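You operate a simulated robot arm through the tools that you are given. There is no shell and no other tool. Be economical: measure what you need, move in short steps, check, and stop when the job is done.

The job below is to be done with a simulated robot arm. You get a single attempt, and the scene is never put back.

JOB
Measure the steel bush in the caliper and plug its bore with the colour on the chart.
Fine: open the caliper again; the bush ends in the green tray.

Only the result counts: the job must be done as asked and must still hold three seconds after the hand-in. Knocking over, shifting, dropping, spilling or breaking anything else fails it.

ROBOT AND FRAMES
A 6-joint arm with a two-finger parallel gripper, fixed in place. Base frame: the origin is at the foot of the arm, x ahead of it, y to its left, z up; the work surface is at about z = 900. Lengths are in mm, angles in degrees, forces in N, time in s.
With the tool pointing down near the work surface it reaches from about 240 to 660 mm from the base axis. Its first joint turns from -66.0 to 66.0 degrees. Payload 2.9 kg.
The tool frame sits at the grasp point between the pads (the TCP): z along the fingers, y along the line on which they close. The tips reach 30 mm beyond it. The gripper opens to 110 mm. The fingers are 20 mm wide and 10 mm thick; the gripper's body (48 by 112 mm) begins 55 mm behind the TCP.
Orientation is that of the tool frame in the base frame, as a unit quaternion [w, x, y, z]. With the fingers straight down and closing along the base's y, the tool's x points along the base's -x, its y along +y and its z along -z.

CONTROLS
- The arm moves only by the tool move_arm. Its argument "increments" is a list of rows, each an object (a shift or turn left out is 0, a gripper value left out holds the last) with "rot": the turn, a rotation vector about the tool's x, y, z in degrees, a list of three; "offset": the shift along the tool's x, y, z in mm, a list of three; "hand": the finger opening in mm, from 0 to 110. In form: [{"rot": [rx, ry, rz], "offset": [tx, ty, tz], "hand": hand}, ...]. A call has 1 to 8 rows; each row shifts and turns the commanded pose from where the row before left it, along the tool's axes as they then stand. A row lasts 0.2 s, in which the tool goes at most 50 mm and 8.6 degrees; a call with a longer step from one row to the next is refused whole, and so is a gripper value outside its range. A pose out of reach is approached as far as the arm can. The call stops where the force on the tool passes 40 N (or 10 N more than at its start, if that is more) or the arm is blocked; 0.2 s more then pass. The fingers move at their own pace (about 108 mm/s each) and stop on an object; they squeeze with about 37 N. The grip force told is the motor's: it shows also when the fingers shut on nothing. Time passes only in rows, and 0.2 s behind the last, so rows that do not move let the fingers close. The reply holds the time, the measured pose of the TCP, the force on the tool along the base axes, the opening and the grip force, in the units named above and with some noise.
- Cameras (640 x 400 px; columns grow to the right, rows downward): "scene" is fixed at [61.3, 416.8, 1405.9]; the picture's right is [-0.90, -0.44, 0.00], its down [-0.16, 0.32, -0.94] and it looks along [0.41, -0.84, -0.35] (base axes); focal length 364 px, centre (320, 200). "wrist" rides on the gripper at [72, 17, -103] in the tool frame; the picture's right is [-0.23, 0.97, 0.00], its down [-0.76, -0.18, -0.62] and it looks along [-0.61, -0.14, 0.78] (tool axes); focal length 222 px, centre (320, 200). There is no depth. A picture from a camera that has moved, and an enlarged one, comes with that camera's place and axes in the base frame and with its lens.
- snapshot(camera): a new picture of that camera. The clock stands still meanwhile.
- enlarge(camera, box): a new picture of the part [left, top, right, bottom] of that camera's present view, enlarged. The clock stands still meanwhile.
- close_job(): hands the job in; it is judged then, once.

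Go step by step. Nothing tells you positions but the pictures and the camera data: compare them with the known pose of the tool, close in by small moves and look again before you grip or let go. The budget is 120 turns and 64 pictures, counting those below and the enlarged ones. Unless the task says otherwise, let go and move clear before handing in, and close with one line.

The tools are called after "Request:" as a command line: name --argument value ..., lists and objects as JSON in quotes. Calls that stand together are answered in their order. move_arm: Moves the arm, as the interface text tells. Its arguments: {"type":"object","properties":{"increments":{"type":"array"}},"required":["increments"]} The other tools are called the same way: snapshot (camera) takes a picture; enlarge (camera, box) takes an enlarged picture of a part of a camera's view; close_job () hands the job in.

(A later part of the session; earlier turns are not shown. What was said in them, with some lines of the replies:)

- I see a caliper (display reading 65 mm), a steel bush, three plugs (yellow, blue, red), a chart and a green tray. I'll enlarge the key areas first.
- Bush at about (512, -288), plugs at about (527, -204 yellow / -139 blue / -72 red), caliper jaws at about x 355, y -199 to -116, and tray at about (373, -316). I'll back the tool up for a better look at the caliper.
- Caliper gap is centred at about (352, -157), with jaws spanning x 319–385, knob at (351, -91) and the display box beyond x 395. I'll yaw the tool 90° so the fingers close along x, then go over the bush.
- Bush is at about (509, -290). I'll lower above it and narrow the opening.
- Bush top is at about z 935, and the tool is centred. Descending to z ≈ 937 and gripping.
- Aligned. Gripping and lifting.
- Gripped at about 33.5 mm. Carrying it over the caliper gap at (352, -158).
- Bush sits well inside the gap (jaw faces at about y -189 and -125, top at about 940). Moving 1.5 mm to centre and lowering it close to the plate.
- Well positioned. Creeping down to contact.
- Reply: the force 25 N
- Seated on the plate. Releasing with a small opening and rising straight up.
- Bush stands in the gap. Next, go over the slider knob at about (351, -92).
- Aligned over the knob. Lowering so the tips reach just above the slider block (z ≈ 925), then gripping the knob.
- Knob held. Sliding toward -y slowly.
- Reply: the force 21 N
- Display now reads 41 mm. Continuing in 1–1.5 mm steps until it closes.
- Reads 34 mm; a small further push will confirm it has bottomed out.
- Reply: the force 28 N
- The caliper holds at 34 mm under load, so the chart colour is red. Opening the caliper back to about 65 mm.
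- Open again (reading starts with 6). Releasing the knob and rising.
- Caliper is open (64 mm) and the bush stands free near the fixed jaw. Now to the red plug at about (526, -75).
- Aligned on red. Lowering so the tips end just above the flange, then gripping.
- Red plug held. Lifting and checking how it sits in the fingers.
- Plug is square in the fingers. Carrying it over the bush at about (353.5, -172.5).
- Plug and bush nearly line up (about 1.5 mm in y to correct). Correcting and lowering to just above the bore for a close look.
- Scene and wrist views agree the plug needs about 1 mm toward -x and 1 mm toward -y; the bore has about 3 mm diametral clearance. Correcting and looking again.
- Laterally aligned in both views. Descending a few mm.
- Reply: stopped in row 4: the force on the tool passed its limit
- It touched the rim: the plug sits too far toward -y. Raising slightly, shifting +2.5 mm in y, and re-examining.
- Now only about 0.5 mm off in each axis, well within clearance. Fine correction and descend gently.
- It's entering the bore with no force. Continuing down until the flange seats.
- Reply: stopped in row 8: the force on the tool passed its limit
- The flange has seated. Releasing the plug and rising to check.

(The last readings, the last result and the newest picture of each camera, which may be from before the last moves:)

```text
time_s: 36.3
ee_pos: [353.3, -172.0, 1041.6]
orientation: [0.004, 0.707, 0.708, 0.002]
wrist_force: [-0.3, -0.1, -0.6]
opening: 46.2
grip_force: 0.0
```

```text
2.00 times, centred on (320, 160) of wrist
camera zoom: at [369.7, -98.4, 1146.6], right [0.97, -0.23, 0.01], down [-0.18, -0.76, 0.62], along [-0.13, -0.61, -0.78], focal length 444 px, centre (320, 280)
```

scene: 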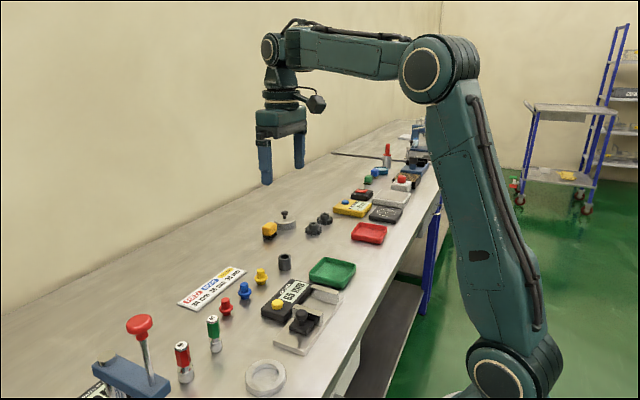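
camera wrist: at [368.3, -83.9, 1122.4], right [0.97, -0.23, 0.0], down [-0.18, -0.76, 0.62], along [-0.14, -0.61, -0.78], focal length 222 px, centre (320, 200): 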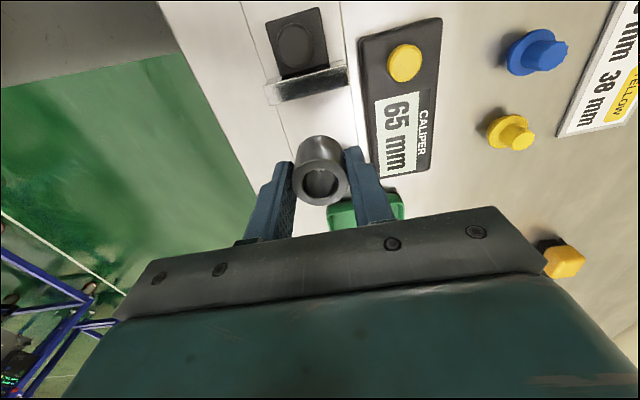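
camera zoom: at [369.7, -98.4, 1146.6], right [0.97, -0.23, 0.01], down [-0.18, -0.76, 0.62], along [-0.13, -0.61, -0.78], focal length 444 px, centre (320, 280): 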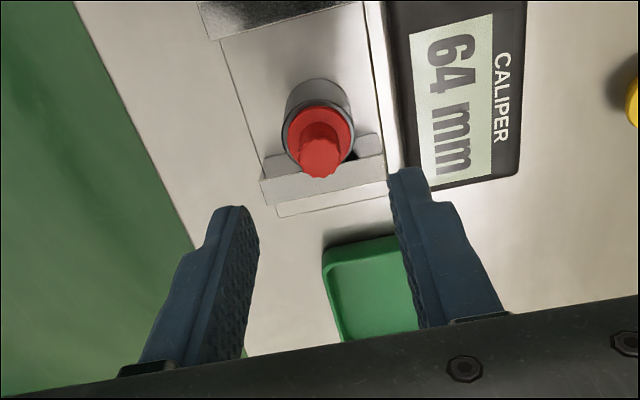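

Plug seated flush with its flange on the bush, caliper open. Now I'll grip the bush itself and carry it to the tray.

Request:
move_arm --increments '[{"offset": [0, 0, 35]}, {"offset": [0, 0, 30]}, {"offset": [0, 0, 15]}, {"offset": [0, 0, 13]}, {"offset": [0, 0, 0]}]'

Request:
enlarge --camera "scene" --box '[290, 260, 350, 320]'

```text
time_s: 37.5
ee_pos: [354.0, -172.8, 948.4]
orientation: [0.005, 0.707, 0.708, 0.001]
wrist_force: [-0.1, 0.4, 0.5]
opening: 46.0
grip_force: 0.1
```

```text
6.67 times, centred on (320, 290) of scene
camera zoom: at [61.3, 416.8, 1405.9], right [-0.9, -0.44, 0.0], down [-0.16, 0.32, -0.94], along [0.41, -0.84, -0.35], focal length 2424 px, centre (320, -400)
```

zoom: 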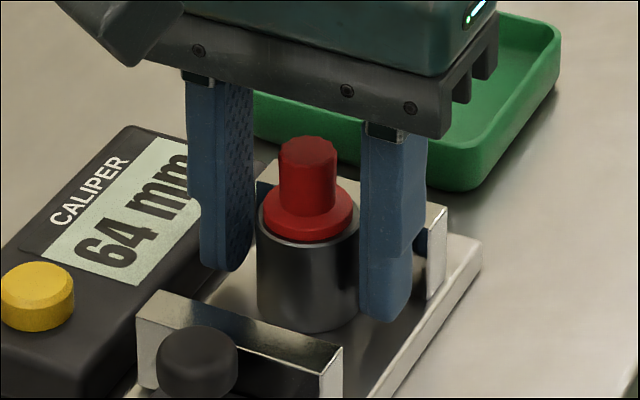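

Request:
move_arm --increments '[{"hand": 20}, {"hand": 20}, {"hand": 20}, {"offset": [0, 0, -10]}, {"offset": [0, 0, -40]}, {"offset": [0, 0, -40]}, {"offset": [0, 0, 0]}]'

Request:
snapshot --camera "wrist"

Request:
enlarge --camera "scene" --box '[270, 200, 370, 320]'

```text
time_s: 39.1
ee_pos: [353.7, -172.2, 1039.7]
orientation: [0.004, 0.707, 0.707, 0.002]
wrist_force: [0.3, 0.6, -1.9]
opening: 33.6
grip_force: 36.7
```

```text
18 pictures are left
camera wrist: at [369.9, -99.5, 1143.4], right [0.97, -0.23, 0.01], down [-0.18, -0.76, 0.62], along [-0.13, -0.61, -0.78], focal length 222 px, centre (320, 200)
```

wrist: 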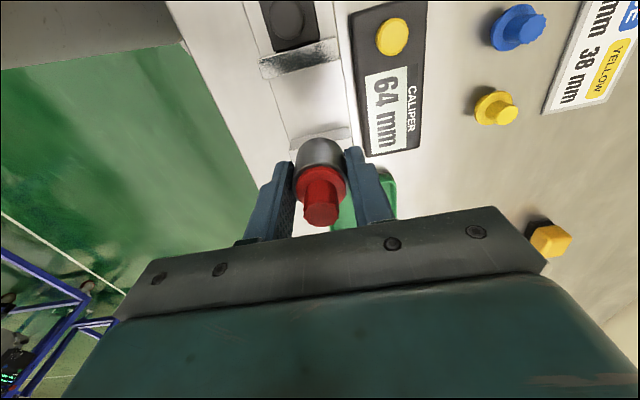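

```text
3.33 times, centred on (320, 260) of scene
camera zoom: at [61.3, 416.8, 1405.9], right [-0.9, -0.44, 0.0], down [-0.16, 0.32, -0.94], along [0.41, -0.84, -0.35], focal length 1212 px, centre (320, 0)
```

zoom: 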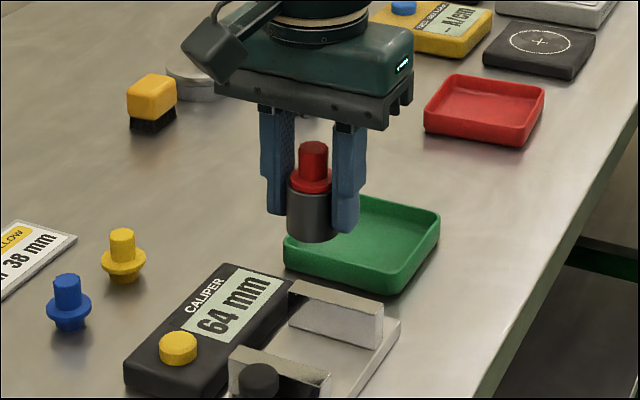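

Bush with plug is lifted. Carrying it over the tray centre at about (372, -315).

Request:
move_arm --increments '[{"offset": [-36, 4.6, 0]}, {"offset": [-36, 4.6, 0]}, {"offset": [-36, 4.6, 0]}, {"offset": [-35, 4.6, 0]}, {"offset": [0, 0, 15]}, {"offset": [0, 0, 0]}]'

Request:
snapshot --camera "wrist"

Request:
enlarge --camera "scene" --box '[280, 180, 380, 300]'

```text
time_s: 40.5
ee_pos: [372.1, -316.0, 1025.1]
orientation: [0.004, 0.707, 0.707, 0.001]
wrist_force: [-0.1, -0.9, -1.8]
opening: 33.7
grip_force: 37.1
```

```text
16 pictures are left
camera wrist: at [387.9, -242.2, 1128.2], right [0.97, -0.23, 0.01], down [-0.18, -0.76, 0.62], along [-0.13, -0.61, -0.78], focal length 222 px, centre (320, 200)
```

wrist: 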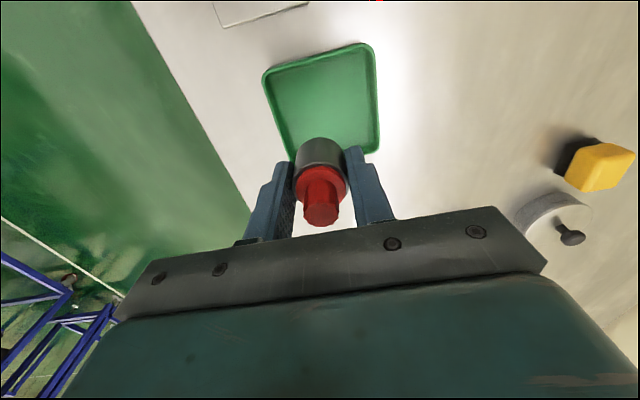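

```text
3.33 times, centred on (330, 240) of scene
camera zoom: at [61.3, 416.8, 1405.9], right [-0.9, -0.44, 0.0], down [-0.16, 0.32, -0.94], along [0.41, -0.84, -0.35], focal length 1212 px, centre (287, 67)
```

zoom: 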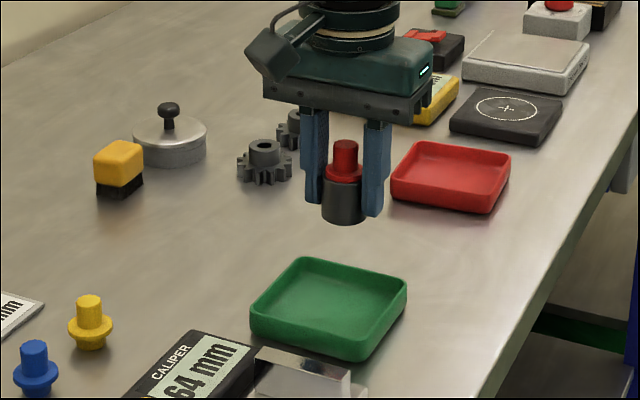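

Tray spans about x 337–427, y -360 to -265, so centre is (382, -313). Shifting and lowering to just above the floor.

Request:
move_arm --increments '[{"offset": [3, 9, 10]}, {"offset": [0, 0, 32]}, {"offset": [0, 0, 30]}, {"offset": [0, 0, 0]}]'

Request:
enlarge --camera "scene" --box '[280, 200, 370, 300]'

Request:
snapshot --camera "wrist"

```text
time_s: 41.5
ee_pos: [381.2, -312.2, 951.3]
orientation: [0.005, 0.708, 0.707, 0.002]
wrist_force: [0.1, -0.6, -1.8]
opening: 33.5
grip_force: 36.9
```

```text
4.00 times, centred on (325, 250) of scene
camera zoom: at [61.3, 416.8, 1405.9], right [-0.9, -0.44, 0.0], down [-0.16, 0.32, -0.94], along [0.41, -0.84, -0.35], focal length 1454 px, centre (300, 0)
```

zoom: 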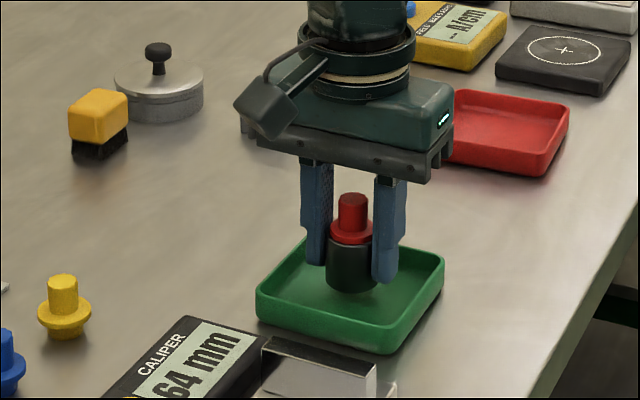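

```text
13 pictures are left
camera wrist: at [397.0, -239.1, 1056.1], right [0.97, -0.23, 0.01], down [-0.18, -0.76, 0.62], along [-0.14, -0.61, -0.78], focal length 222 px, centre (320, 200)
```

wrist: 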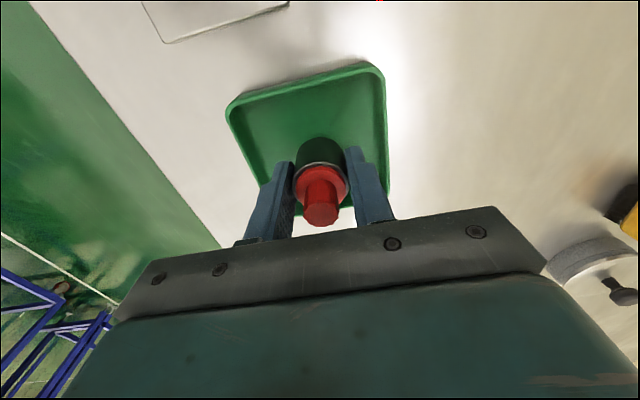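

Centred in the tray. Creeping down to contact.

Request:
move_arm --increments '[{"offset": [0, 0, 3]}, {"offset": [0, 0, 2]}, {"offset": [0, 0, 1]}, {"offset": [0, 0, 1]}, {"offset": [0, 0, 1]}, {"offset": [0, 0, 0]}]'

```text
time_s: 42.9
ee_pos: [382.2, -312.3, 944.7]
orientation: [0.004, 0.707, 0.707, 0.002]
wrist_force: [0.2, -0.2, -1.6]
opening: 33.5
grip_force: 37.1
```

Request:
move_arm --increments '[{"offset": [0, 0, 1]}, {"offset": [0, 0, 0.7]}, {"offset": [0, 0, 0.7]}, {"offset": [0, 0, 0]}]'

```text
time_s: 43.9
ee_pos: [380.8, -311.4, 942.3]
orientation: [0.004, 0.707, 0.708, 0.001]
wrist_force: [-0.4, 1.0, -2.1]
opening: 33.6
grip_force: 36.8
```

Request:
move_arm --increments '[{"offset": [0, 0, 0.7]}, {"offset": [0, 0, 0.7]}, {"offset": [0, 0, 0.6]}, {"offset": [0, 0, 0]}]'

```text
time_s: 44.9
ee_pos: [382.1, -311.9, 940.7]
orientation: [0.006, 0.707, 0.707, 0.001]
wrist_force: [-4.3, 3.6, 22.5]
opening: 33.9
grip_force: 36.9
```

Contact with the tray floor. Easing off, releasing, and rising.

Request:
move_arm --increments '[{"offset": [0, 0, -0.6]}, {"hand": 44}, {"hand": 46}, {"hand": 46}, {"offset": [0, 0, -25]}, {"offset": [0, 0, -40]}, {"offset": [0, 0, -45]}, {"offset": [0, 0, -45]}]'

Request:
enlarge --camera "scene" --box '[220, 200, 370, 350]'

Request:
snapshot --camera "scene"

```text
time_s: 46.7
ee_pos: [381.7, -311.0, 1096.3]
orientation: [0.004, 0.707, 0.707, 0.001]
wrist_force: [-0.1, -1.2, -0.3]
opening: 46.0
grip_force: 0.0
```

```text
2.67 times, centred on (295, 275) of scene
camera zoom: at [61.3, 416.9, 1405.9], right [-0.9, -0.44, 0.0], down [-0.16, 0.32, -0.94], along [0.41, -0.84, -0.35], focal length 969 px, centre (387, 0)
```

zoom: 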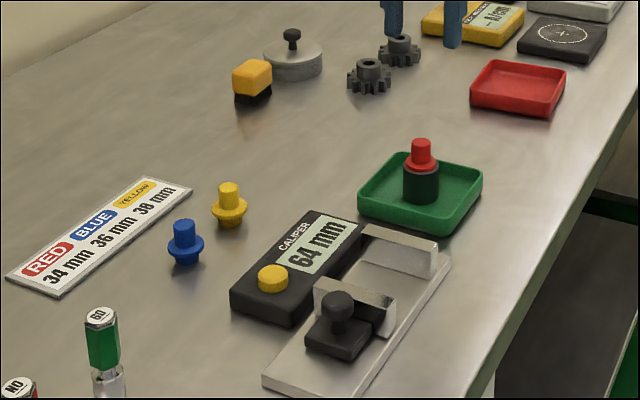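

```text
11 pictures are left
```

scene: 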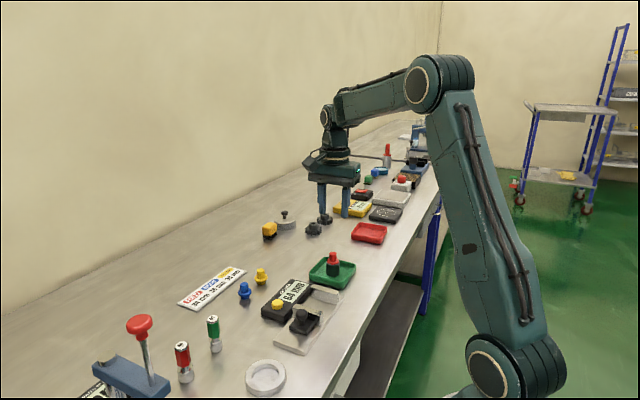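

The bush with the red plug stands in the green tray and the caliper is open at 64 mm. One close look at the plug.

Request:
enlarge --camera "scene" --box '[310, 245, 355, 290]'

```text
8.89 times, centred on (332, 268) of scene
camera zoom: at [61.3, 416.9, 1405.9], right [-0.9, -0.44, 0.0], down [-0.16, 0.32, -0.94], along [0.41, -0.84, -0.35], focal length 3231 px, centre (209, -400)
```

zoom: 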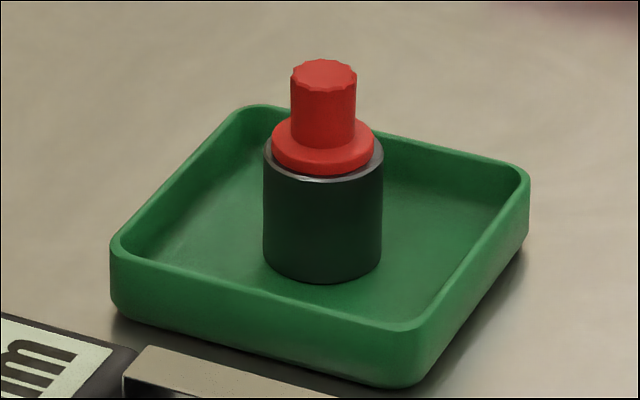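

The plug is fully seated and everything is upright, so I'm handing in.

Request:
close_job

```text
The job is handed in.
```

The bush measured 34 mm in the caliper, so I plugged its bore with red as the chart says; it now stands in the green tray, and the caliper is open again at 64 mm (it started at 65 mm).
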